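You operate a simulated robot arm through the tools that you are given. There is no shell and no other tool. Be economical: measure what you need, move in short steps, check, and stop when the job is done.

The job below is to be done with a simulated two-armed robot. You get a single attempt, and the scene is never put back.

JOB
Stack the green pack that says "floor" from the top of the green bench on top of the green pack labelled "parts".
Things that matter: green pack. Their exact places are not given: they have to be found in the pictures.

Only the result counts: the job must be done as asked and must still hold three seconds after the hand-in. Knocking over, shifting, dropping, spilling or breaking anything else fails it.

ROBOT AND FRAMES
Two 7-joint arms with two-finger parallel grippers on one trunk, on a base that drives. Base frame: it is fixed to the floor where the robot stands at the start and does not move with it; the origin is under the middle of the robot, x ahead of it, y to its left, z up. Units: m, rad, N and s.
The left shoulder is at the start at [0.07, 0.163, 1.22], the right one opposite. With the tool pointing down near the work surface each hand reaches from about 0.36 to 0.88 m from the robot's upright axis, wherever it stands, measured 20 degrees to its own side. Payload 3.43 kg a hand.
Tool frame (each hand has its own): the origin (TCP) lies between the finger pads and is the grasp point; the fingertips stand 0.034 m ahead of it; z points along the fingers, y is the line along which they close. Largest opening 0.128 m; finger width 0.024, thickness 0.012; the body of the gripper, 0.048 by 0.13 m, starts 0.096 m behind the TCP.
Orientation is that of the tool frame in the base frame, as a unit quaternion [x, y, z, w]. With the fingers straight down and closing along the base's y, the tool's x points along the base's -x, its y along +y and its z along -z.

CONTROLS
- The arms move only by the tool move_arm. It takes "left_targets", "right_targets" or both (then of equal length, played together; a hand with none holds still); each is a list of rows, each an object (a shift or turn left out is 0, a gripper value left out holds the last) with "jaw": the closure, from 0 (fully open) to 1 (shut); "delta_pos": the shift along the tool's x, y, z in m, a list of three; "delta_rot": the turn, a rotation vector about the tool's x, y, z in rad, a list of three. In form: [{"jaw": jaw, "delta_pos": [x, y, z], "delta_rot": [wx, wy, wz]}, ...]. A call has 1 to 10 rows; each row is the pose to reach, as a shift and turn from the pose commanded when the call began, along the tool's axes at that moment. Rows are played at 5 a second. More than 0.05 m and 0.15 rad between two rows, or a gripper value outside its range, and nothing of the call is played. A pose out of reach is approached as far as the arm can. The call stops where the force on the tool passes 40 N (or 10 N more than at its start, if that is more) or the arm is blocked; 0.2 s more then pass. Each finger travels about 0.153 m/s and halts on what it meets, pressing with about 35 N; the grip force reading is that of the motor and also rises with nothing between the fingers. The clock runs only during rows and for 0.2 s after the last one: add rows that repeat a pose to give the fingers time. It gives the time, the measured TCP pose, the force on the tool (base axes), the opening and the grip force at its end, in the units of the frame above (readings bear some noise).
- Cameras (640 x 400 px; columns grow to the right, rows downward): "scene" is now at [0.1335, -0.0095, 1.4506]; the picture's right is [-0.19, -0.98, 0.00], its down [-0.59, 0.11, -0.80] and it looks along [0.78, -0.15, -0.60] (base axes); focal length 252 px, centre (320, 200). "left" rides on the left gripper at [0.076, 0.011, -0.16] in its tool frame; the picture's right is [-0.15, 0.99, 0.00], its down [-0.88, -0.13, -0.46] and it looks along [-0.45, -0.07, 0.89] (tool axes); focal length 234 px, centre (320, 200). "right" rides on the right gripper at [0.076, -0.011, -0.16] in its tool frame; the picture's right is [0.15, 0.99, 0.00], its down [-0.88, 0.13, -0.46] and it looks along [-0.45, 0.07, 0.89] (tool axes); focal length 234 px, centre (320, 200).
- camera(camera): a new picture of that camera. No time passes.
- lift_body(by): slides the trunk up (or, below 0, down) by that many m; the arms and the scene camera ride with it, the base frame stays. It gives what a move gives, with no picture.
- steer(legs): drives the robot by 1 to 6 legs, each [ahead, left, turn to the left] in m, m and rad, along the robot's own axes; the way and the turn of a leg run together, so that a leg with both is an arc; at most 1.5 m and 3.142 rad a leg. The arms and the cameras ride along, it lands a little off, and it stops where it bumps. It gives what a move gives.
- turn_head(pan, tilt): turns the head with the scene camera to pan (to the left, within 1.501 rad either way) and tilt (down, from -0.506 to 1.204), counted from straight ahead of the robot. It gives what a move gives.
- point_at(camera, pixels): for up to 12 pixels [column, row] of the newest picture of that camera ("zoom" is the newest enlarged one), the place [x, y, z] in the base frame of the surface seen there, good to about 0.002 m, but the place of the scene camera against the robot may be out by one fixed shift of up to 0.012 m in any direction. No time passes.
- zoom(camera, box): a new picture of the part [left, top, right, bottom] of that camera's present view, enlarged. No time passes.
- job_done(): hands the job in; it is judged then, once.

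Go step by step. Measure first, check grasps and placings, and put right what went wrong. The budget is 80 turns and 62 pictures, counting those below and the enlarged ones. Unless the task says otherwise, let go and move clear before handing in, and close with one line.

The tools are called after ">>>" as name(argument=value, ...) on one line, values as JSON. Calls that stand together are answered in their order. move_arm: Moves the arms, as the interface text tells. Its arguments: {"type":"object","properties":{"left_targets":{"type":"array"},"right_targets":{"type":"array"}},"required":[]} The other tools are called the same way: lift_body (by) slides the trunk up or down; steer (legs) drives the base; turn_head (pan, tilt) turns the head that bears the scene camera; camera (camera) takes a picture; point_at (camera, pixels) gives the place of the surface under pixels of a picture; zoom (camera, box) takes an enlarged picture of a part of a camera's view; job_done () hands the job in.

At the start:

```text
t: 0.0
left_eef_pos: [0.6176, 0.1487, 1.1083]
left_orientation: [-0.001, 1.0, 0.0, 0.0]
left_contact_force: [-0.2, -0.4, 0.8]
left_finger_gap: 0.128
left_gripper_force: 0.0
right_eef_pos: [0.6492, -0.2821, 1.0364]
right_orientation: [0.0, 1.0, 0.001, -0.001]
right_contact_force: [0.3, 0.2, 0.7]
right_finger_gap: 0.1281
right_gripper_force: 0.0
trunk travel left (down, up): [-0.7, 0.24]
robot x, y, heading: [-0.0044, 0.0002, -0.004]
head pan, tilt: [-0.187, 0.648]
```

scene: 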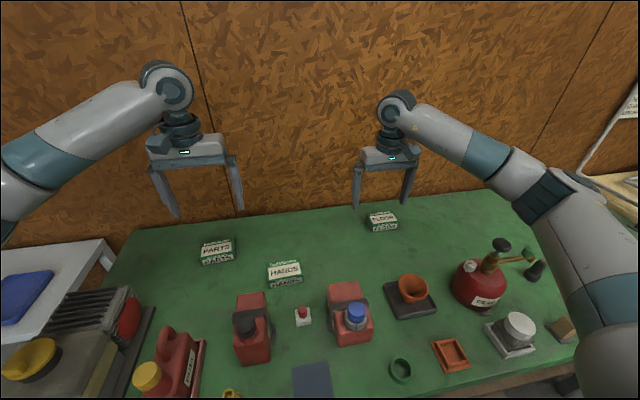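
right: 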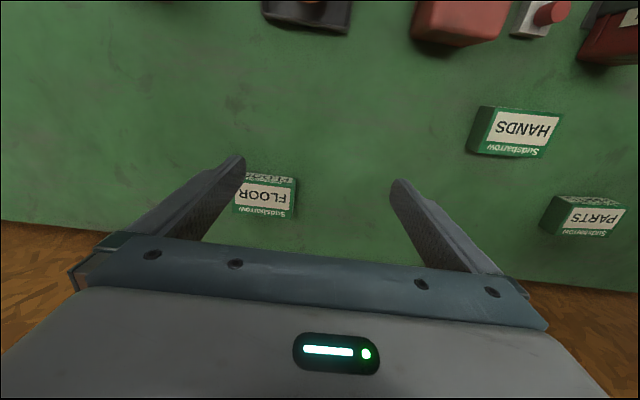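
left: 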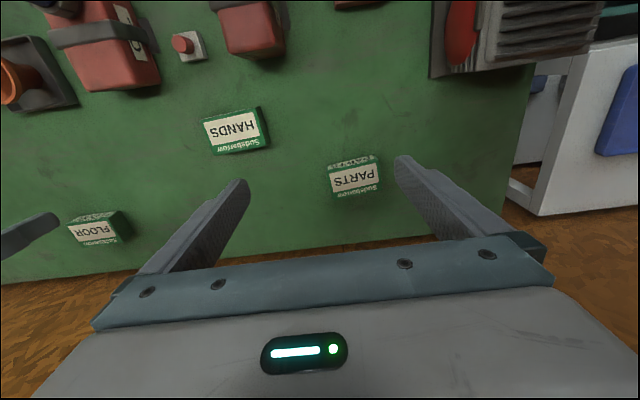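

The pictures show FLOOR near scene pixel (383,221), PARTS near (217,252) and HANDS near (285,272). I'll enlarge the packs to measure them.

>>> zoom(camera="scene", box=[340, 190, 430, 246])

>>> point_at(camera="zoom", pixels=[[200, 165], [380, 150], [400, 220], [225, 240], [310, 190], [320, 265], [230, 280], [410, 260]])

>>> zoom(camera="right", box=[210, 150, 330, 225])

>>> zoom(camera="left", box=[300, 140, 412, 210])

```text
7.11 times, centred on (385, 218) of scene
```

zoom: 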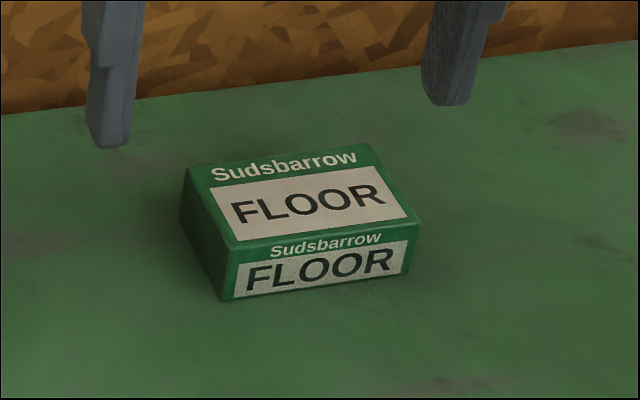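

```text
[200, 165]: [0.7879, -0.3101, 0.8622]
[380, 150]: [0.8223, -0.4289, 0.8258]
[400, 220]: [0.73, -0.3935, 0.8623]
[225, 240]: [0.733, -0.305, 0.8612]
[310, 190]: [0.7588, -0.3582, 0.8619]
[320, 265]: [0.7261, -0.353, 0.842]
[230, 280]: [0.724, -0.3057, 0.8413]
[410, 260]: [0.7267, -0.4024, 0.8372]
```

```text
5.33 times, centred on (270, 188) of right
```

zoom: 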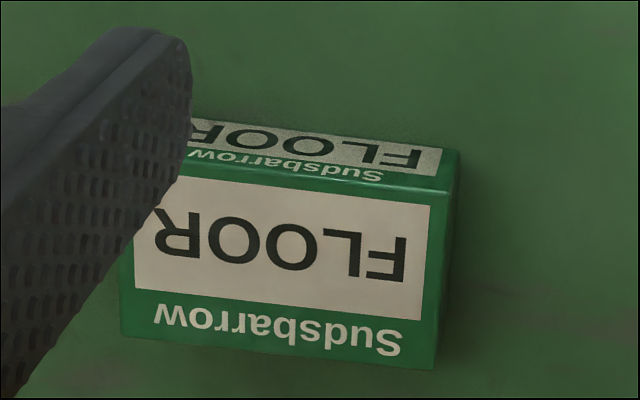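

```text
5.71 times, centred on (356, 175) of left
```

zoom: 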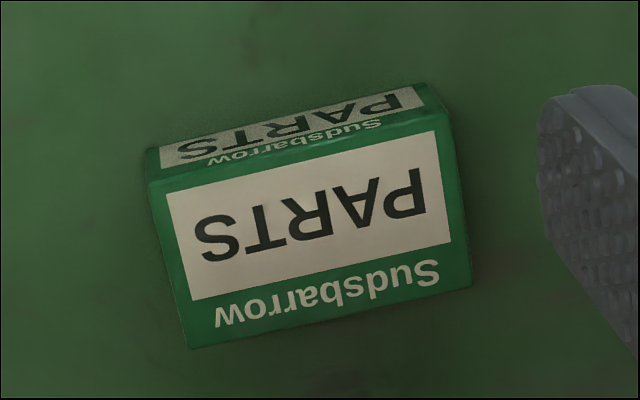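

The FLOOR pack measures about 0.09 x 0.06 x 0.04 m. Next I'll measure both packs' top corners with the hand cameras, because they don't have the scene camera's offset.

>>> point_at(camera="zoom", pixels=[[155, 187], [440, 125], [466, 280], [194, 342], [310, 235], [165, 200], [455, 200], [300, 170], [330, 308], [100, 300]])

>>> point_at(camera="right", pixels=[[293.5, 186.5], [290.5, 217.5], [234, 211.5], [262, 195], [292, 200], [260, 185], [262, 214], [235, 205], [310, 200]])

>>> point_at(camera="scene", pixels=[[217, 249], [285, 268], [383, 217], [413, 288]])

```text
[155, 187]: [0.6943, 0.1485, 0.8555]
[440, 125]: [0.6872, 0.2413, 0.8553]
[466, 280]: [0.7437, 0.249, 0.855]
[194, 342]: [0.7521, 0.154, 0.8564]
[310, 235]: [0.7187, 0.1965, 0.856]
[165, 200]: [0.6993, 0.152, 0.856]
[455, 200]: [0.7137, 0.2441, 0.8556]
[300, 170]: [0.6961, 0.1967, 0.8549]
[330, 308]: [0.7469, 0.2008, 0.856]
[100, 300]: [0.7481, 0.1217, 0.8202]
```

```text
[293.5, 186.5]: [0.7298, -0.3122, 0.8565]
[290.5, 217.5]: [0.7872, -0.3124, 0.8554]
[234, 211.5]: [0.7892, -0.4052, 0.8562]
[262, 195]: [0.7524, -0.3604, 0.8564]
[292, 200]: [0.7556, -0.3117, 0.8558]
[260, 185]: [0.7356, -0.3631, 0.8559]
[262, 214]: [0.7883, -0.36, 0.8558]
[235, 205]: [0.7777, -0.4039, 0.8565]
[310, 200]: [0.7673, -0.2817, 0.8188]
```

```text
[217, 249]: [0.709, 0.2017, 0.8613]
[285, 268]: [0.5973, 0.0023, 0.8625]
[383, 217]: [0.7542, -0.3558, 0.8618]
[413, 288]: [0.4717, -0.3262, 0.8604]
```

FLOOR's top centre is at about (0.759, -0.359, 0.856) with a yaw of about 0.015. PARTS is at about (0.719, 0.198) with a yaw of about 0.09. I'll move the right hand over FLOOR and partly lower it, and swing the left hand out to the left and up.

>>> move_arm(right_targets=[{"jaw": 0, "delta_pos": [-0.037, -0.026, 0]}, {"delta_pos": [-0.074, -0.052, 0]}, {"delta_pos": [-0.11, -0.077, 0], "delta_rot": [0, 0, -0.015]}, {"delta_pos": [-0.11, -0.077, 0.04], "delta_rot": [0, 0, -0.015]}, {"delta_pos": [-0.11, -0.077, 0.08], "delta_rot": [0, 0, -0.015]}, {"delta_pos": [-0.11, -0.077, 0.11], "delta_rot": [0, 0, -0.015]}, {"delta_pos": [-0.11, -0.077, 0.11], "delta_rot": [0, 0, -0.015]}], left_targets=[{"delta_pos": [0.01, 0.035, -0.02]}, {"delta_pos": [0.02, 0.07, -0.04]}, {"delta_pos": [0.03, 0.105, -0.06]}, {"delta_pos": [0.04, 0.14, -0.08]}, {"delta_pos": [0.05, 0.175, -0.1]}, {"delta_pos": [0.06, 0.21, -0.12]}, {"delta_pos": [0.07, 0.245, -0.14]}])

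>>> camera(camera="right")

```text
t: 1.6
left_eef_pos: [0.5471, 0.3939, 1.2489]
left_orientation: [0.0, 1.0, -0.001, 0.0]
left_contact_force: [0.5, 0.3, 0.7]
left_finger_gap: 0.1281
left_gripper_force: 0.1
right_eef_pos: [0.7577, -0.3571, 0.9271]
right_orientation: [-0.007, 1.0, 0.0, 0.001]
right_contact_force: [-0.7, 0.7, -0.3]
right_finger_gap: 0.128
right_gripper_force: 0.0
trunk travel left (down, up): [-0.7, 0.24]
robot x, y, heading: [-0.0015, -0.0013, 0.001]
head pan, tilt: [-0.187, 0.648]
```

```text
55 pictures are left
```

right: 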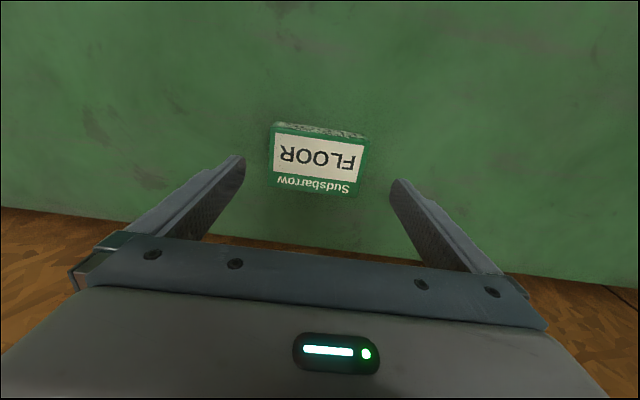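

FLOOR at (318,157) is centred between the fingers. I'll re-measure its top before the last descent.

>>> point_at(camera="right", pixels=[[275, 135], [363, 140], [354, 195], [275, 184], [318, 160], [273, 160], [360, 165], [318, 190], [318, 139]])

```text
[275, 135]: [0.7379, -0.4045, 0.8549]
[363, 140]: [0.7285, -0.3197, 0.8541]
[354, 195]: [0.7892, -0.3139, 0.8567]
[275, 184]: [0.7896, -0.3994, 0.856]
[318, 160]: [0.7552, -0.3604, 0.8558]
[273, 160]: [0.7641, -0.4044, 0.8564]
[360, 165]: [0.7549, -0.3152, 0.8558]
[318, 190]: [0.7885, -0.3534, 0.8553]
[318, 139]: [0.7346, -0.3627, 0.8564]
```

The edges disagree slightly on yaw, so I'll take one enlarged look.

>>> zoom(camera="right", box=[256, 114, 384, 194])

```text
5.00 times, centred on (320, 154) of right
```

zoom: 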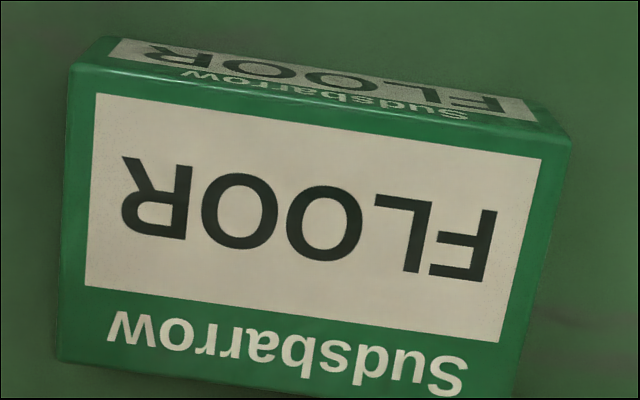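

>>> point_at(camera="zoom", pixels=[[97, 93], [541, 159], [499, 342], [85, 285], [70, 70], [568, 142], [60, 355], [520, 380], [66, 200], [545, 260]])

```text
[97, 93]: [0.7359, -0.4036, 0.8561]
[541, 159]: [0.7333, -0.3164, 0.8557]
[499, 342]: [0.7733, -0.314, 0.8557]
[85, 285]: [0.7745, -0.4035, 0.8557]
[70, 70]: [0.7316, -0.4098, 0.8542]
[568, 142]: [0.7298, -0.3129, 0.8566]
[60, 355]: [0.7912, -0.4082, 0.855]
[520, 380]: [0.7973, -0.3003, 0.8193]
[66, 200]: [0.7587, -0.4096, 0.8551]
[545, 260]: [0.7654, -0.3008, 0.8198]
```

FLOOR's yaw is about 0.02 and its centre is (0.7605, -0.361), so only a shift of about 3 mm is needed. I'll descend to TCP z of about 0.860 and close.

>>> move_arm(right_targets=[{"jaw": 0, "delta_pos": [-0.003, -0.003, 0.03]}, {"delta_pos": [-0.003, -0.003, 0.055]}, {"delta_pos": [-0.003, -0.003, 0.067]}, {"delta_pos": [-0.003, -0.003, 0.067]}, {"jaw": 0.15, "delta_pos": [-0.003, -0.003, 0.067]}, {"jaw": 0.3, "delta_pos": [-0.003, -0.003, 0.067]}, {"jaw": 0.6, "delta_pos": [-0.003, -0.003, 0.067]}, {"jaw": 1, "delta_pos": [-0.003, -0.003, 0.067]}, {"jaw": 1, "delta_pos": [-0.003, -0.003, 0.067]}])

>>> camera(camera="right")

```text
t: 3.6
left_eef_pos: [0.5477, 0.393, 1.2476]
left_orientation: [-0.001, 1.0, 0.001, 0.0]
left_contact_force: [-0.1, 0.0, 0.5]
left_finger_gap: 0.128
left_gripper_force: 0.1
right_eef_pos: [0.7618, -0.3605, 0.8591]
right_orientation: [-0.007, 1.0, -0.001, 0.0]
right_contact_force: [-0.7, 0.9, 0.6]
right_finger_gap: 0.0995
right_gripper_force: 34.7
trunk travel left (down, up): [-0.7, 0.24]
robot x, y, heading: [0.0, -0.0015, 0.004]
head pan, tilt: [-0.187, 0.648]
```

```text
53 pictures are left
```

right: 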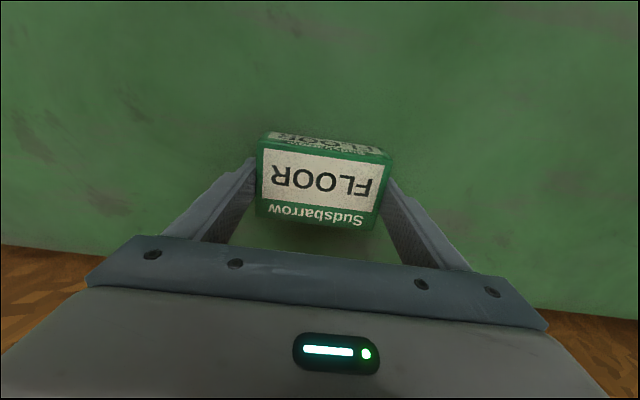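

The pack is gripped with a gap of 0.0995 m and the force at its limit. I'll lift straight up and move the left hand further aside.

>>> move_arm(right_targets=[{"jaw": 1, "delta_pos": [0, 0, -0.03]}, {"delta_pos": [0, 0, -0.06]}, {"delta_pos": [0, 0, -0.09]}, {"delta_pos": [0, 0, -0.12]}, {"delta_pos": [0, 0.04, -0.12]}, {"delta_pos": [0, 0.08, -0.12]}, {"delta_pos": [0, 0.12, -0.12]}, {"delta_pos": [0, 0.16, -0.12]}, {"delta_pos": [0, 0.2, -0.12]}, {"delta_pos": [0, 0.2, -0.12]}], left_targets=[{"delta_pos": [0, 0.03, 0]}, {"delta_pos": [0, 0.06, 0]}, {"delta_pos": [0, 0.09, 0]}, {"delta_pos": [0, 0.12, 0]}, {"delta_pos": [0.03, 0.14, 0]}, {"delta_pos": [0.06, 0.16, 0]}, {"delta_pos": [0.06, 0.16, 0]}, {"delta_pos": [0.06, 0.16, 0]}, {"delta_pos": [0.06, 0.16, 0]}, {"delta_pos": [0.06, 0.16, 0]}])

>>> camera(camera="scene")

```text
t: 5.8
left_eef_pos: [0.4859, 0.5524, 1.2482]
left_orientation: [0.001, 1.0, 0.0, 0.0]
left_contact_force: [0.9, -0.1, 0.0]
left_finger_gap: 0.1279
left_gripper_force: 0.0
right_eef_pos: [0.7594, -0.1645, 0.9791]
right_orientation: [-0.007, 1.0, 0.001, 0.001]
right_contact_force: [0.5, -0.4, 0.0]
right_finger_gap: 0.0002
right_gripper_force: 32.6
trunk travel left (down, up): [-0.7, 0.24]
robot x, y, heading: [-0.0008, 0.0033, -0.0]
head pan, tilt: [-0.187, 0.648]
```

```text
52 pictures are left
```

scene: 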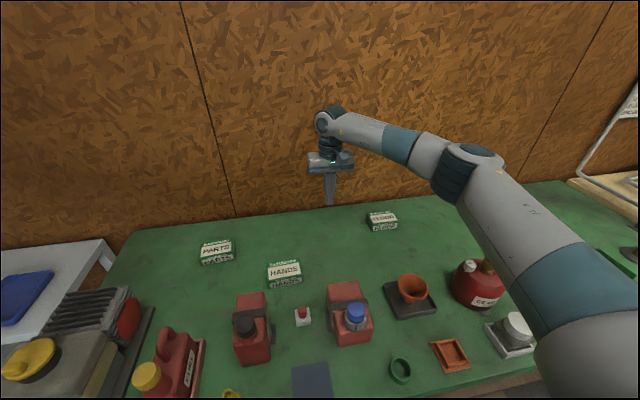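

The gap now reads 0.0002, so the pack slipped out. It is still sitting at about (383,221). I'll reopen the hand above the bench, go back over the pack and take a look.

>>> move_arm(right_targets=[{"jaw": 0, "delta_pos": [0, -0.04, 0]}, {"delta_pos": [0, -0.08, 0]}, {"delta_pos": [0, -0.12, 0]}, {"delta_pos": [0, -0.16, 0]}, {"delta_pos": [0, -0.2, 0]}, {"delta_pos": [0, -0.2, 0.04]}, {"delta_pos": [0, -0.2, 0.05]}, {"delta_pos": [0, -0.2, 0.05]}])

>>> zoom(camera="right", box=[224, 100, 416, 220])

>>> zoom(camera="scene", box=[335, 180, 431, 240])

```text
t: 7.6
left_eef_pos: [0.4859, 0.5543, 1.248]
left_orientation: [0.0, 1.0, 0.001, 0.0]
left_contact_force: [-0.1, 0.4, 0.3]
left_finger_gap: 0.1281
left_gripper_force: 0.0
right_eef_pos: [0.7633, -0.3633, 0.9299]
right_orientation: [-0.007, 1.0, 0.0, 0.0]
right_contact_force: [0.1, 0.1, 0.1]
right_finger_gap: 0.1279
right_gripper_force: 0.0
trunk travel left (down, up): [-0.7, 0.24]
robot x, y, heading: [0.0005, -0.0028, 0.002]
head pan, tilt: [-0.187, 0.648]
```

```text
3.33 times, centred on (320, 160) of right
```

zoom: 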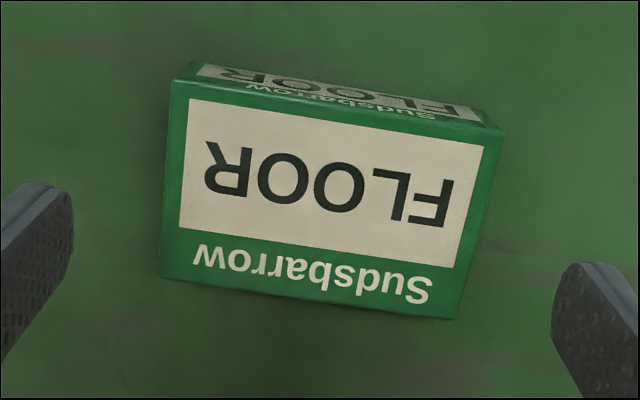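

```text
6.67 times, centred on (383, 210) of scene
```

zoom: 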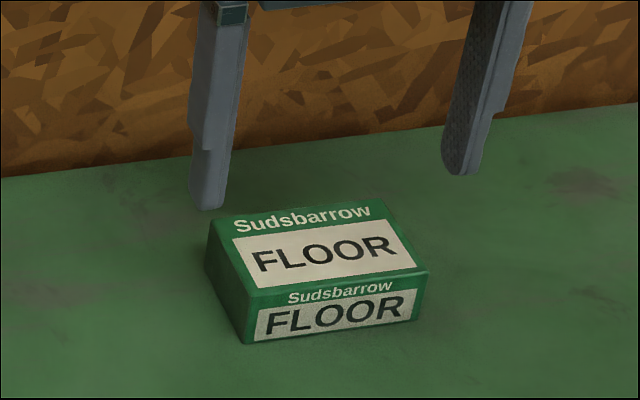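

FLOOR is undisturbed and still aligned with the hand. I'll grip again about 3 mm deeper, with a longer squeeze, and lift only slightly and slowly to see whether it holds.

>>> move_arm(right_targets=[{"jaw": 0, "delta_pos": [0.002, 0.002, 0.03]}, {"delta_pos": [0.002, 0.002, 0.06]}, {"delta_pos": [0.002, 0.002, 0.0735]}, {"delta_pos": [0.002, 0.002, 0.0735]}, {"jaw": 0.2, "delta_pos": [0.002, 0.002, 0.0735]}, {"jaw": 1, "delta_pos": [0.002, 0.002, 0.0735]}, {"jaw": 1, "delta_pos": [0.002, 0.002, 0.0735]}, {"jaw": 1, "delta_pos": [0.002, 0.002, 0.0735]}, {"jaw": 1, "delta_pos": [0.002, 0.002, 0.0735]}])

>>> move_arm(right_targets=[{"jaw": 1, "delta_pos": [0, 0, -0.002]}, {"delta_pos": [0, 0, -0.004]}, {"delta_pos": [0, 0, -0.006]}, {"delta_pos": [0, 0, -0.008]}, {"delta_pos": [0, 0, -0.01]}, {"delta_pos": [0, 0, -0.012]}])

>>> zoom(camera="scene", box=[335, 180, 431, 240])

```text
t: 9.6
left_eef_pos: [0.486, 0.5534, 1.2477]
left_orientation: [0.0, 1.0, 0.0, 0.0]
left_contact_force: [0.4, -0.1, -0.1]
left_finger_gap: 0.1277
left_gripper_force: 0.1
right_eef_pos: [0.7598, -0.3602, 0.856]
right_orientation: [-0.008, 1.0, -0.001, 0.001]
right_contact_force: [-0.7, 0.7, 0.5]
right_finger_gap: 0.0993
right_gripper_force: 34.9
trunk travel left (down, up): [-0.7, 0.24]
robot x, y, heading: [-0.0015, 0.0001, -0.006]
head pan, tilt: [-0.187, 0.648]
```

```text
t: 11.0
left_eef_pos: [0.4853, 0.5539, 1.2478]
left_orientation: [0.0, 1.0, 0.0, 0.0]
left_contact_force: [-0.8, 0.6, 0.6]
left_finger_gap: 0.1281
left_gripper_force: 0.1
right_eef_pos: [0.7612, -0.3589, 0.8673]
right_orientation: [-0.009, 1.0, -0.001, 0.0]
right_contact_force: [-0.5, -0.4, -2.1]
right_finger_gap: 0.0994
right_gripper_force: 34.8
trunk travel left (down, up): [-0.7, 0.24]
robot x, y, heading: [0.003, -0.0022, 0.001]
head pan, tilt: [-0.187, 0.648]
```

```text
6.67 times, centred on (383, 210) of scene
```

zoom: 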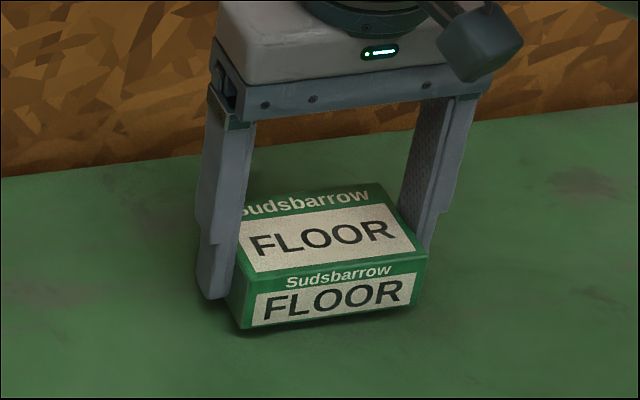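

The force on the tool is about -2 N and the gap has held, so the pack seems to be coming up. I'll measure its top height.

>>> point_at(camera="zoom", pixels=[[330, 240], [390, 215], [300, 220], [330, 300], [245, 322], [415, 310]])

>>> camera(camera="right")

```text
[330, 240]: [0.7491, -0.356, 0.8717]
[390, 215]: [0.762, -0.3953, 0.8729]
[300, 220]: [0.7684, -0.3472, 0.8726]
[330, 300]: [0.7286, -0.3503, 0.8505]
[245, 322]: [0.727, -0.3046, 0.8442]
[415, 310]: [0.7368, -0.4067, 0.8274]
```

```text
48 pictures are left
```

right: 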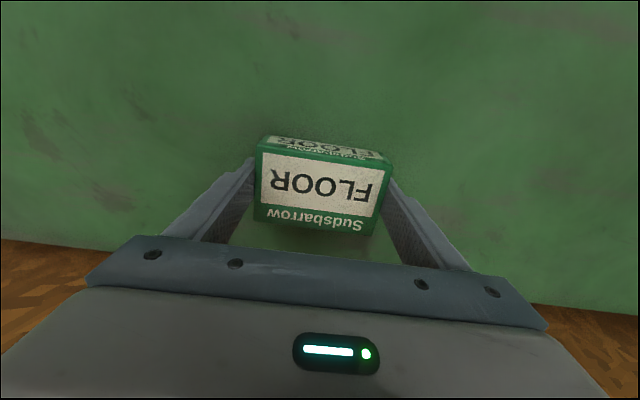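

The pack is up about 11 mm, so the deeper, gentler grip works. I'll keep lifting slowly.

>>> move_arm(right_targets=[{"jaw": 1, "delta_pos": [0, 0, -0.003]}, {"delta_pos": [0, 0, -0.008]}, {"delta_pos": [0, 0, -0.014]}, {"delta_pos": [0, 0, -0.021]}, {"delta_pos": [0, 0, -0.028]}, {"delta_pos": [0, 0, -0.035]}, {"delta_pos": [0, 0, -0.042]}, {"delta_pos": [0, 0, -0.048]}, {"delta_pos": [0, 0, -0.052]}, {"delta_pos": [0, 0, -0.054]}])

>>> camera(camera="right")

```text
t: 13.2
left_eef_pos: [0.4851, 0.554, 1.2477]
left_orientation: [0.0, 1.0, 0.0, 0.001]
left_contact_force: [0.4, 0.5, -0.2]
left_finger_gap: 0.1282
left_gripper_force: 0.1
right_eef_pos: [0.7605, -0.3596, 0.9209]
right_orientation: [-0.008, 1.0, 0.001, 0.0]
right_contact_force: [0.2, 0.5, -2.1]
right_finger_gap: 0.0993
right_gripper_force: 35.4
trunk travel left (down, up): [-0.7, 0.24]
robot x, y, heading: [0.0029, -0.004, 0.004]
head pan, tilt: [-0.187, 0.648]
```

```text
47 pictures are left
```

right: 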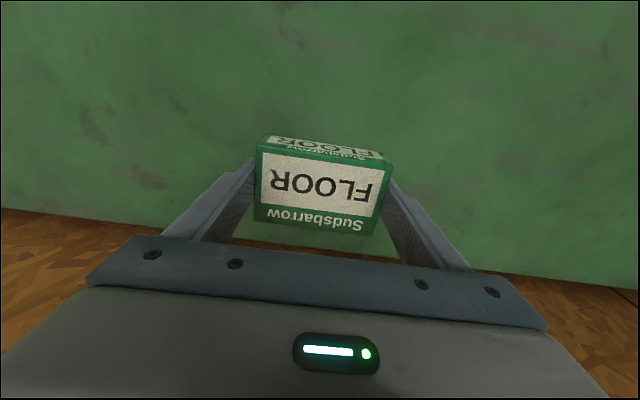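

The pack is holding at TCP z 0.921 with its bottom at about 0.885, above the top of PARTS. I'll carry it left with a gentle ramp.

>>> move_arm(right_targets=[{"jaw": 1, "delta_pos": [0, 0.005, 0]}, {"delta_pos": [0, 0.015, 0]}, {"delta_pos": [0, 0.03, 0]}, {"delta_pos": [0, 0.047, 0]}, {"delta_pos": [0, 0.065, 0]}, {"delta_pos": [0, 0.083, 0]}, {"delta_pos": [0, 0.1, 0]}, {"delta_pos": [0, 0.115, 0]}, {"delta_pos": [0, 0.125, 0]}, {"delta_pos": [0, 0.13, 0]}])

>>> move_arm(right_targets=[{"jaw": 1, "delta_pos": [0, 0.005, 0]}, {"delta_pos": [0, 0.015, 0]}, {"delta_pos": [0, 0.03, 0]}, {"delta_pos": [0, 0.047, 0]}, {"delta_pos": [0, 0.065, 0]}, {"delta_pos": [0, 0.083, 0]}, {"delta_pos": [0, 0.1, 0]}, {"delta_pos": [0, 0.115, 0]}, {"delta_pos": [0, 0.125, 0]}, {"delta_pos": [0, 0.13, 0]}])

>>> camera(camera="scene")

```text
t: 15.4
left_eef_pos: [0.4858, 0.5538, 1.2494]
left_orientation: [0.0, 1.0, 0.0, 0.0]
left_contact_force: [-0.3, -0.1, 0.2]
left_finger_gap: 0.128
left_gripper_force: 0.0
right_eef_pos: [0.7576, -0.2296, 0.9217]
right_orientation: [-0.008, 1.0, 0.0, 0.0]
right_contact_force: [-0.1, 0.4, -1.6]
right_finger_gap: 0.0996
right_gripper_force: 35.3
trunk travel left (down, up): [-0.7, 0.24]
robot x, y, heading: [-0.0013, 0.0021, 0.003]
head pan, tilt: [-0.187, 0.648]
```

```text
t: 17.6
left_eef_pos: [0.4851, 0.5544, 1.2479]
left_orientation: [0.0, 1.0, 0.0, 0.0]
left_contact_force: [-0.1, 0.2, 0.0]
left_finger_gap: 0.1283
left_gripper_force: 0.2
right_eef_pos: [0.7572, -0.0997, 0.9221]
right_orientation: [-0.008, 1.0, 0.0, -0.001]
right_contact_force: [0.1, 0.2, -1.6]
right_finger_gap: 0.0996
right_gripper_force: 34.8
trunk travel left (down, up): [-0.7, 0.24]
robot x, y, heading: [-0.0037, -0.0015, -0.006]
head pan, tilt: [-0.187, 0.648]
```

```text
46 pictures are left
```

scene: 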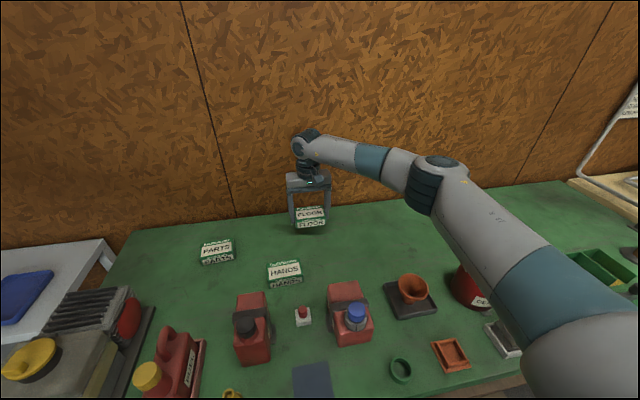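

The pack is still held. I'll continue left, also drawing back in x toward PARTS.

>>> move_arm(right_targets=[{"jaw": 1, "delta_pos": [0, 0.005, 0]}, {"delta_pos": [0.002, 0.015, 0]}, {"delta_pos": [0.004, 0.03, 0]}, {"delta_pos": [0.007, 0.047, 0]}, {"delta_pos": [0.01, 0.065, 0]}, {"delta_pos": [0.013, 0.083, 0]}, {"delta_pos": [0.016, 0.1, 0]}, {"delta_pos": [0.018, 0.115, 0]}, {"delta_pos": [0.019, 0.125, 0]}, {"delta_pos": [0.02, 0.13, 0]}])

>>> move_arm(right_targets=[{"jaw": 1, "delta_pos": [0, 0.005, 0]}, {"delta_pos": [0.002, 0.015, 0], "delta_rot": [0, 0, -0.005]}, {"delta_pos": [0.004, 0.03, 0], "delta_rot": [0, 0, -0.015]}, {"delta_pos": [0.006, 0.047, 0], "delta_rot": [0, 0, -0.025]}, {"delta_pos": [0.008, 0.065, 0], "delta_rot": [0, 0, -0.035]}, {"delta_pos": [0.01, 0.083, 0], "delta_rot": [0, 0, -0.045]}, {"delta_pos": [0.012, 0.1, 0], "delta_rot": [0, 0, -0.055]}, {"delta_pos": [0.013, 0.115, 0], "delta_rot": [0, 0, -0.065]}, {"delta_pos": [0.014, 0.125, 0], "delta_rot": [0, 0, -0.072]}, {"delta_pos": [0.014, 0.13, 0], "delta_rot": [0, 0, -0.075]}])

>>> camera(camera="scene")

>>> camera(camera="right")

```text
t: 19.8
left_eef_pos: [0.4855, 0.5539, 1.2482]
left_orientation: [0.0, 1.0, 0.0, 0.0]
left_contact_force: [-0.5, 0.7, 0.1]
left_finger_gap: 0.1281
left_gripper_force: 0.0
right_eef_pos: [0.7353, 0.0303, 0.9221]
right_orientation: [-0.007, 1.0, -0.001, -0.001]
right_contact_force: [-0.3, 0.0, -1.6]
right_finger_gap: 0.0993
right_gripper_force: 35.3
trunk travel left (down, up): [-0.7, 0.24]
robot x, y, heading: [-0.0029, -0.0021, -0.003]
head pan, tilt: [-0.187, 0.648]
```

```text
t: 22.0
left_eef_pos: [0.4859, 0.5534, 1.2487]
left_orientation: [0.0, 1.0, -0.001, 0.0]
left_contact_force: [-0.1, -0.3, 0.7]
left_finger_gap: 0.128
left_gripper_force: 0.0
right_eef_pos: [0.7191, 0.16, 0.9222]
right_orientation: [-0.045, 0.999, 0.0, -0.001]
right_contact_force: [0.3, 0.0, -2.3]
right_finger_gap: 0.0995
right_gripper_force: 34.7
trunk travel left (down, up): [-0.7, 0.24]
robot x, y, heading: [0.0012, -0.0019, -0.006]
head pan, tilt: [-0.187, 0.648]
```

```text
45 pictures are left
```

scene: 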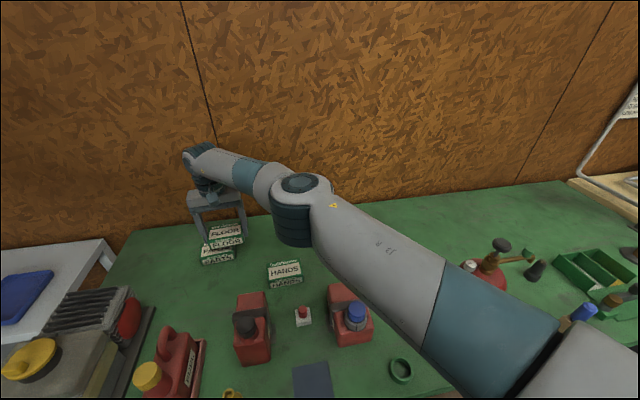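

```text
44 pictures are left
```

right: 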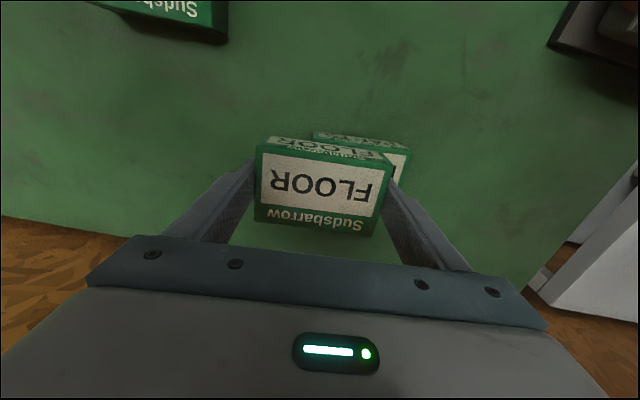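

The hand is at (0.719, 0.160) with a yaw of about 0.09. I'll shift the last 0.038 m in y and measure both packs from the picture.

>>> move_arm(right_targets=[{"jaw": 1, "delta_pos": [-0.0005, 0.006, 0]}, {"delta_pos": [-0.0014, 0.015, 0]}, {"delta_pos": [-0.0022, 0.024, 0]}, {"delta_pos": [-0.003, 0.032, 0]}, {"delta_pos": [-0.0034, 0.0378, 0]}, {"delta_pos": [-0.0034, 0.0378, 0]}])

>>> zoom(camera="right", box=[224, 110, 416, 230])

>>> zoom(camera="scene", box=[169, 205, 265, 265])

```text
t: 23.4
left_eef_pos: [0.4859, 0.554, 1.2473]
left_orientation: [-0.001, 1.0, -0.001, 0.001]
left_contact_force: [0.3, -0.2, -0.6]
left_finger_gap: 0.128
left_gripper_force: 0.2
right_eef_pos: [0.7082, 0.1772, 0.9244]
right_orientation: [-0.044, 0.999, 0.0, 0.002]
right_contact_force: [-0.1, 0.8, -2.3]
right_finger_gap: 0.0995
right_gripper_force: 34.7
right hand out of reach, approached as far as the arm can: row 2, 3, 4, 5, 6
trunk travel left (down, up): [-0.7, 0.24]
robot x, y, heading: [-0.0003, 0.0045, -0.002]
head pan, tilt: [-0.187, 0.648]
```

```text
3.33 times, centred on (320, 170) of right
```

zoom: 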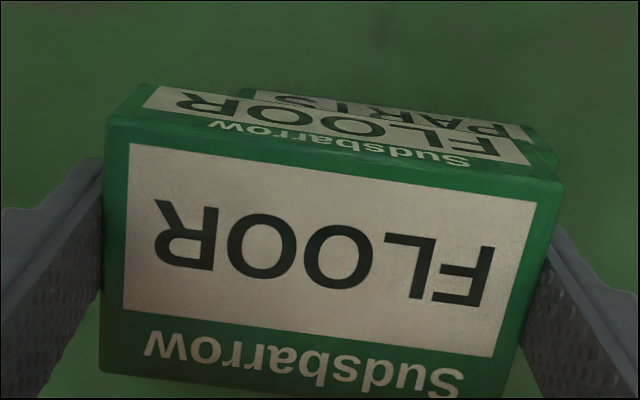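

```text
6.67 times, centred on (217, 235) of scene
```

zoom: 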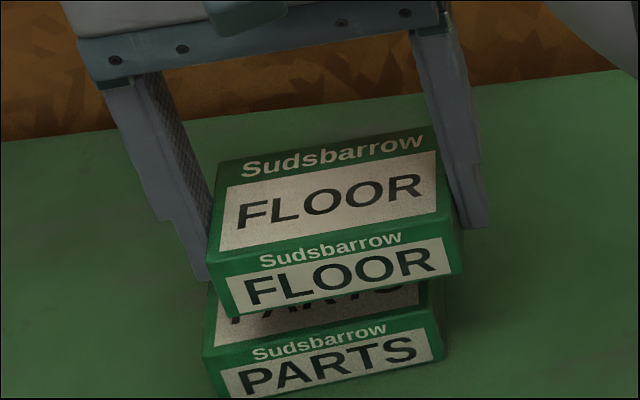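

The right arm is at its reach limit and stopped at (0.708, 0.177). I'll return to the previous reachable pose and then drive the base a little left with the pack held.

>>> move_arm(right_targets=[{"jaw": 1, "delta_pos": [0.001, -0.01, 0]}, {"delta_pos": [0.002, -0.02, 0]}, {"delta_pos": [0.003, -0.03, 0]}, {"delta_pos": [0.0034, -0.04, 0]}, {"delta_pos": [0.0034, -0.05, 0]}, {"delta_pos": [0.0034, -0.06, 0]}, {"delta_pos": [0.0034, -0.06, 0]}])

>>> steer(legs=[[0, 0.05, 0]])

>>> camera(camera="right")

```text
t: 25.0
left_eef_pos: [0.4844, 0.5545, 1.2478]
left_orientation: [0.0, 1.0, 0.0, 0.0]
left_contact_force: [0.1, 0.3, 0.2]
left_finger_gap: 0.128
left_gripper_force: 0.0
right_eef_pos: [0.7117, 0.1178, 0.9227]
right_orientation: [-0.045, 0.999, 0.0, 0.0]
right_contact_force: [-0.5, -0.7, -1.4]
right_finger_gap: 0.0994
right_gripper_force: 35.1
trunk travel left (down, up): [-0.7, 0.24]
robot x, y, heading: [0.0017, 0.0029, -0.001]
head pan, tilt: [-0.187, 0.648]
```

```text
t: 25.9
left_eef_pos: [0.4861, 0.6007, 1.2503]
left_orientation: [0.001, 1.0, 0.002, 0.001]
left_contact_force: [-0.1, -1.0, -0.2]
left_finger_gap: 0.1282
left_gripper_force: 0.0
right_eef_pos: [0.7111, 0.1632, 0.9236]
right_orientation: [-0.044, 0.999, 0.001, 0.0]
right_contact_force: [0.0, 0.0, -2.2]
right_finger_gap: 0.0995
right_gripper_force: 35.0
trunk travel left (down, up): [-0.7, 0.24]
robot x, y, heading: [-0.0009, 0.0495, -0.002]
head pan, tilt: [-0.187, 0.648]
```

```text
41 pictures are left
```

right: 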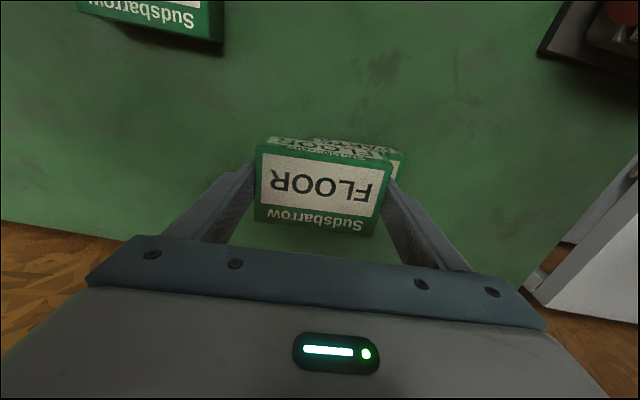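

The drive went smoothly and the grip held. One more short drive left will give the arm margin.

>>> steer(legs=[[0, 0.05, 0]])

```text
t: 26.9
left_eef_pos: [0.486, 0.6465, 1.2499]
left_orientation: [0.001, 1.0, 0.002, 0.0]
left_contact_force: [-0.7, -0.4, -0.2]
left_finger_gap: 0.1278
left_gripper_force: 0.1
right_eef_pos: [0.7116, 0.2109, 0.9237]
right_orientation: [-0.043, 0.999, 0.0, 0.0]
right_contact_force: [0.4, 0.3, -0.6]
right_finger_gap: 0.0993
right_gripper_force: 35.4
trunk travel left (down, up): [-0.7, 0.24]
robot x, y, heading: [-0.0006, 0.098, 0.0]
head pan, tilt: [-0.187, 0.648]
```

The hand is at (0.7116, 0.2109). I'll correct by about (+0.008, -0.013) toward the centre of PARTS and check with an enlarged scene view.

>>> move_arm(right_targets=[{"jaw": 1, "delta_pos": [-0.002, -0.004, 0]}, {"delta_pos": [-0.0045, -0.009, 0]}, {"delta_pos": [-0.0066, -0.0133, 0]}, {"delta_pos": [-0.0066, -0.0133, 0]}, {"delta_pos": [-0.0066, -0.0133, 0]}])

>>> zoom(camera="scene", box=[190, 205, 286, 265])

>>> camera(camera="scene")

```text
t: 28.1
left_eef_pos: [0.4868, 0.6516, 1.2485]
left_orientation: [0.002, 1.0, 0.0, 0.0]
left_contact_force: [0.2, -0.3, -0.9]
left_finger_gap: 0.128
left_gripper_force: 0.0
right_eef_pos: [0.7195, 0.2012, 0.9228]
right_orientation: [-0.043, 0.999, -0.001, 0.0]
right_contact_force: [-0.4, -0.2, -1.7]
right_finger_gap: 0.0993
right_gripper_force: 34.4
trunk travel left (down, up): [-0.7, 0.24]
robot x, y, heading: [-0.0019, 0.0993, 0.002]
head pan, tilt: [-0.187, 0.648]
```

```text
6.67 times, centred on (238, 235) of scene
```

zoom: 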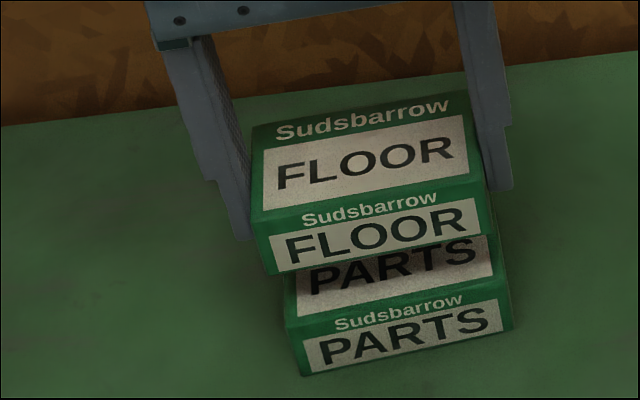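

```text
39 pictures are left
```

scene: 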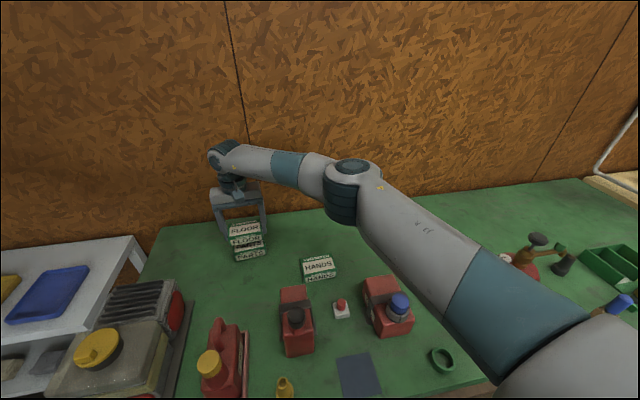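

Both front faces are visible, so I'll compare matching bottom-front corners and the label corners.

>>> point_at(camera="zoom", pixels=[[270, 234], [476, 198], [280, 262], [482, 230], [303, 339], [500, 300], [310, 368], [503, 328], [265, 210], [470, 172], [300, 318], [495, 275]])

```text
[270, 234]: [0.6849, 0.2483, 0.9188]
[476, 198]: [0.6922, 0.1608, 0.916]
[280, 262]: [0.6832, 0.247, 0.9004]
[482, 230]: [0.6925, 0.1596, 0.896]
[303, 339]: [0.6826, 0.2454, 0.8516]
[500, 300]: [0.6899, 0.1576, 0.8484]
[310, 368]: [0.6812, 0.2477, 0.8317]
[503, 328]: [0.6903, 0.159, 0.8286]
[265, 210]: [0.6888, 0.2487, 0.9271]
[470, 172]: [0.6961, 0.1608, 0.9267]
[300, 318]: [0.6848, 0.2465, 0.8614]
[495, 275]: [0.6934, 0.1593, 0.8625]
```

FLOOR is about 2 mm too far in x and in y, its yaw matches, and it needs to come down about 0.0315 m. I'll correct and lower slowly to just about contact.

>>> move_arm(right_targets=[{"jaw": 1, "delta_pos": [0.0022, -0.0018, 0.003]}, {"delta_pos": [0.0022, -0.0018, 0.007]}, {"delta_pos": [0.0022, -0.0018, 0.012]}, {"delta_pos": [0.0022, -0.0018, 0.017]}, {"delta_pos": [0.0022, -0.0018, 0.022]}, {"delta_pos": [0.0022, -0.0018, 0.026]}, {"delta_pos": [0.0022, -0.0018, 0.028]}, {"delta_pos": [0.0022, -0.0018, 0.029]}, {"delta_pos": [0.0022, -0.0018, 0.03]}, {"delta_pos": [0.0022, -0.0018, 0.03]}])

>>> zoom(camera="scene", box=[190, 205, 286, 265])

>>> point_at(camera="zoom", pixels=[[303, 339], [500, 300], [310, 368], [503, 328]])

```text
t: 30.3
left_eef_pos: [0.4875, 0.65, 1.248]
left_orientation: [0.002, 1.0, 0.001, 0.0]
left_contact_force: [-0.5, -0.1, 0.1]
left_finger_gap: 0.1281
left_gripper_force: 0.1
right_eef_pos: [0.7176, 0.1985, 0.8938]
right_orientation: [-0.043, 0.999, 0.0, 0.0]
right_contact_force: [-0.1, 0.4, -1.8]
right_finger_gap: 0.0992
right_gripper_force: 34.9
trunk travel left (down, up): [-0.7, 0.24]
robot x, y, heading: [0.0028, 0.1007, -0.003]
head pan, tilt: [-0.187, 0.648]
```

```text
6.67 times, centred on (238, 235) of scene
```

zoom: 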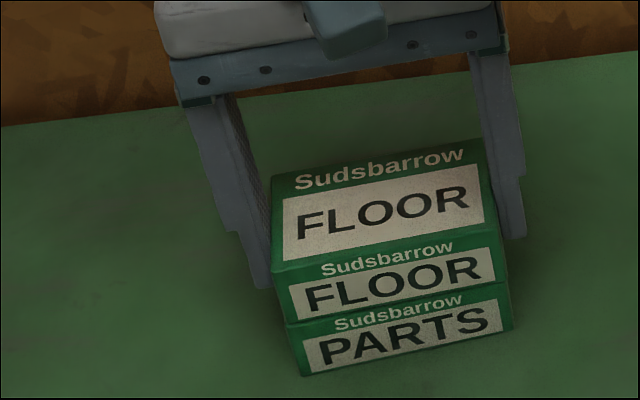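

```text
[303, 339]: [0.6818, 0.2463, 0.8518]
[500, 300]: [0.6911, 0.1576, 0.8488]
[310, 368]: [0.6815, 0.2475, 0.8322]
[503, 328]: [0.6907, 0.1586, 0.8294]
```

The packs line up and PARTS has not moved. The force is still -1.8 N, so FLOOR is not down yet and I'll lower in 0.5 mm steps.

>>> point_at(camera="zoom", pixels=[[290, 287], [491, 248], [298, 318], [495, 280]])

>>> move_arm(right_targets=[{"jaw": 1, "delta_pos": [0, 0, 0.0005]}, {"delta_pos": [0, 0, 0.001]}, {"delta_pos": [0, 0, 0.0015]}, {"delta_pos": [0, 0, 0.0015]}])

```text
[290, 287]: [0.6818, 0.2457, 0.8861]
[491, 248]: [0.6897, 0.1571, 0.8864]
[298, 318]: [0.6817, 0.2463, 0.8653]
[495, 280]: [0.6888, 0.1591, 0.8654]
```

```text
t: 31.3
left_eef_pos: [0.4867, 0.6503, 1.2498]
left_orientation: [0.001, 1.0, 0.0, 0.0]
left_contact_force: [-0.3, 0.5, 0.1]
left_finger_gap: 0.1281
left_gripper_force: 0.1
right_eef_pos: [0.7173, 0.1989, 0.894]
right_orientation: [-0.044, 0.999, -0.001, 0.001]
right_contact_force: [1.0, -0.3, 6.4]
right_finger_gap: 0.0997
right_gripper_force: 34.8
trunk travel left (down, up): [-0.7, 0.24]
robot x, y, heading: [0.0007, 0.0949, -0.008]
head pan, tilt: [-0.187, 0.648]
```

The force is now +6.4 N, so FLOOR is resting on PARTS, aligned within 1 mm. I'll open gently and rise straight up.

>>> move_arm(right_targets=[{"jaw": 0.15}, {"jaw": 0.05}, {"jaw": 0}, {"jaw": 0}, {"jaw": 0, "delta_pos": [0, 0, -0.01]}, {"delta_pos": [0, 0, -0.03]}, {"delta_pos": [0, 0, -0.06]}, {"delta_pos": [0, 0, -0.1]}, {"delta_pos": [0, 0, -0.14]}, {"delta_pos": [0, 0, -0.14]}])

>>> camera(camera="scene")

>>> zoom(camera="scene", box=[190, 205, 286, 265])

```text
t: 33.5
left_eef_pos: [0.4868, 0.6505, 1.2495]
left_orientation: [0.001, 1.0, 0.0, 0.001]
left_contact_force: [-0.1, -0.5, -0.2]
left_finger_gap: 0.128
left_gripper_force: 0.0
right_eef_pos: [0.7179, 0.1986, 1.0321]
right_orientation: [-0.043, 0.999, 0.001, -0.001]
right_contact_force: [0.0, -0.8, 0.3]
right_finger_gap: 0.1281
right_gripper_force: 0.0
trunk travel left (down, up): [-0.7, 0.24]
robot x, y, heading: [-0.0037, 0.1005, 0.002]
head pan, tilt: [-0.187, 0.648]
```

```text
37 pictures are left
```

scene: 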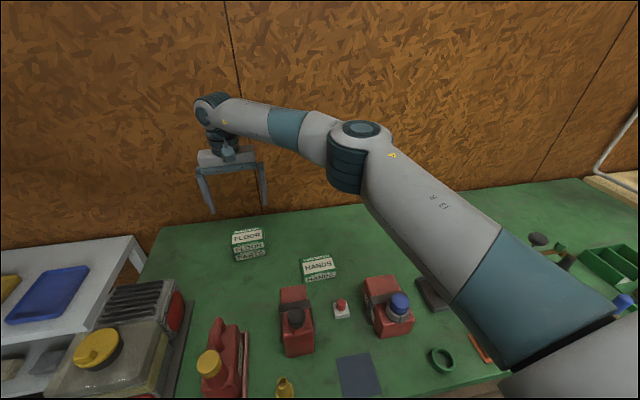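

```text
6.67 times, centred on (238, 235) of scene
```

zoom: 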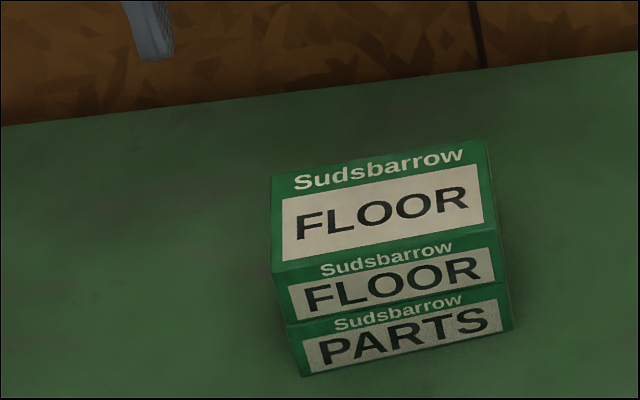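

The view shows FLOOR squarely on PARTS, the hand clear above it and nothing else disturbed, so I'm handing in.

>>> job_done()

```text
The job is handed in.
```

The green "floor" pack is now stacked squarely on the "parts" pack, with the hand open and clear. It slipped out of the gripper on the first lift but stayed in place on the bench, and the second grip held.
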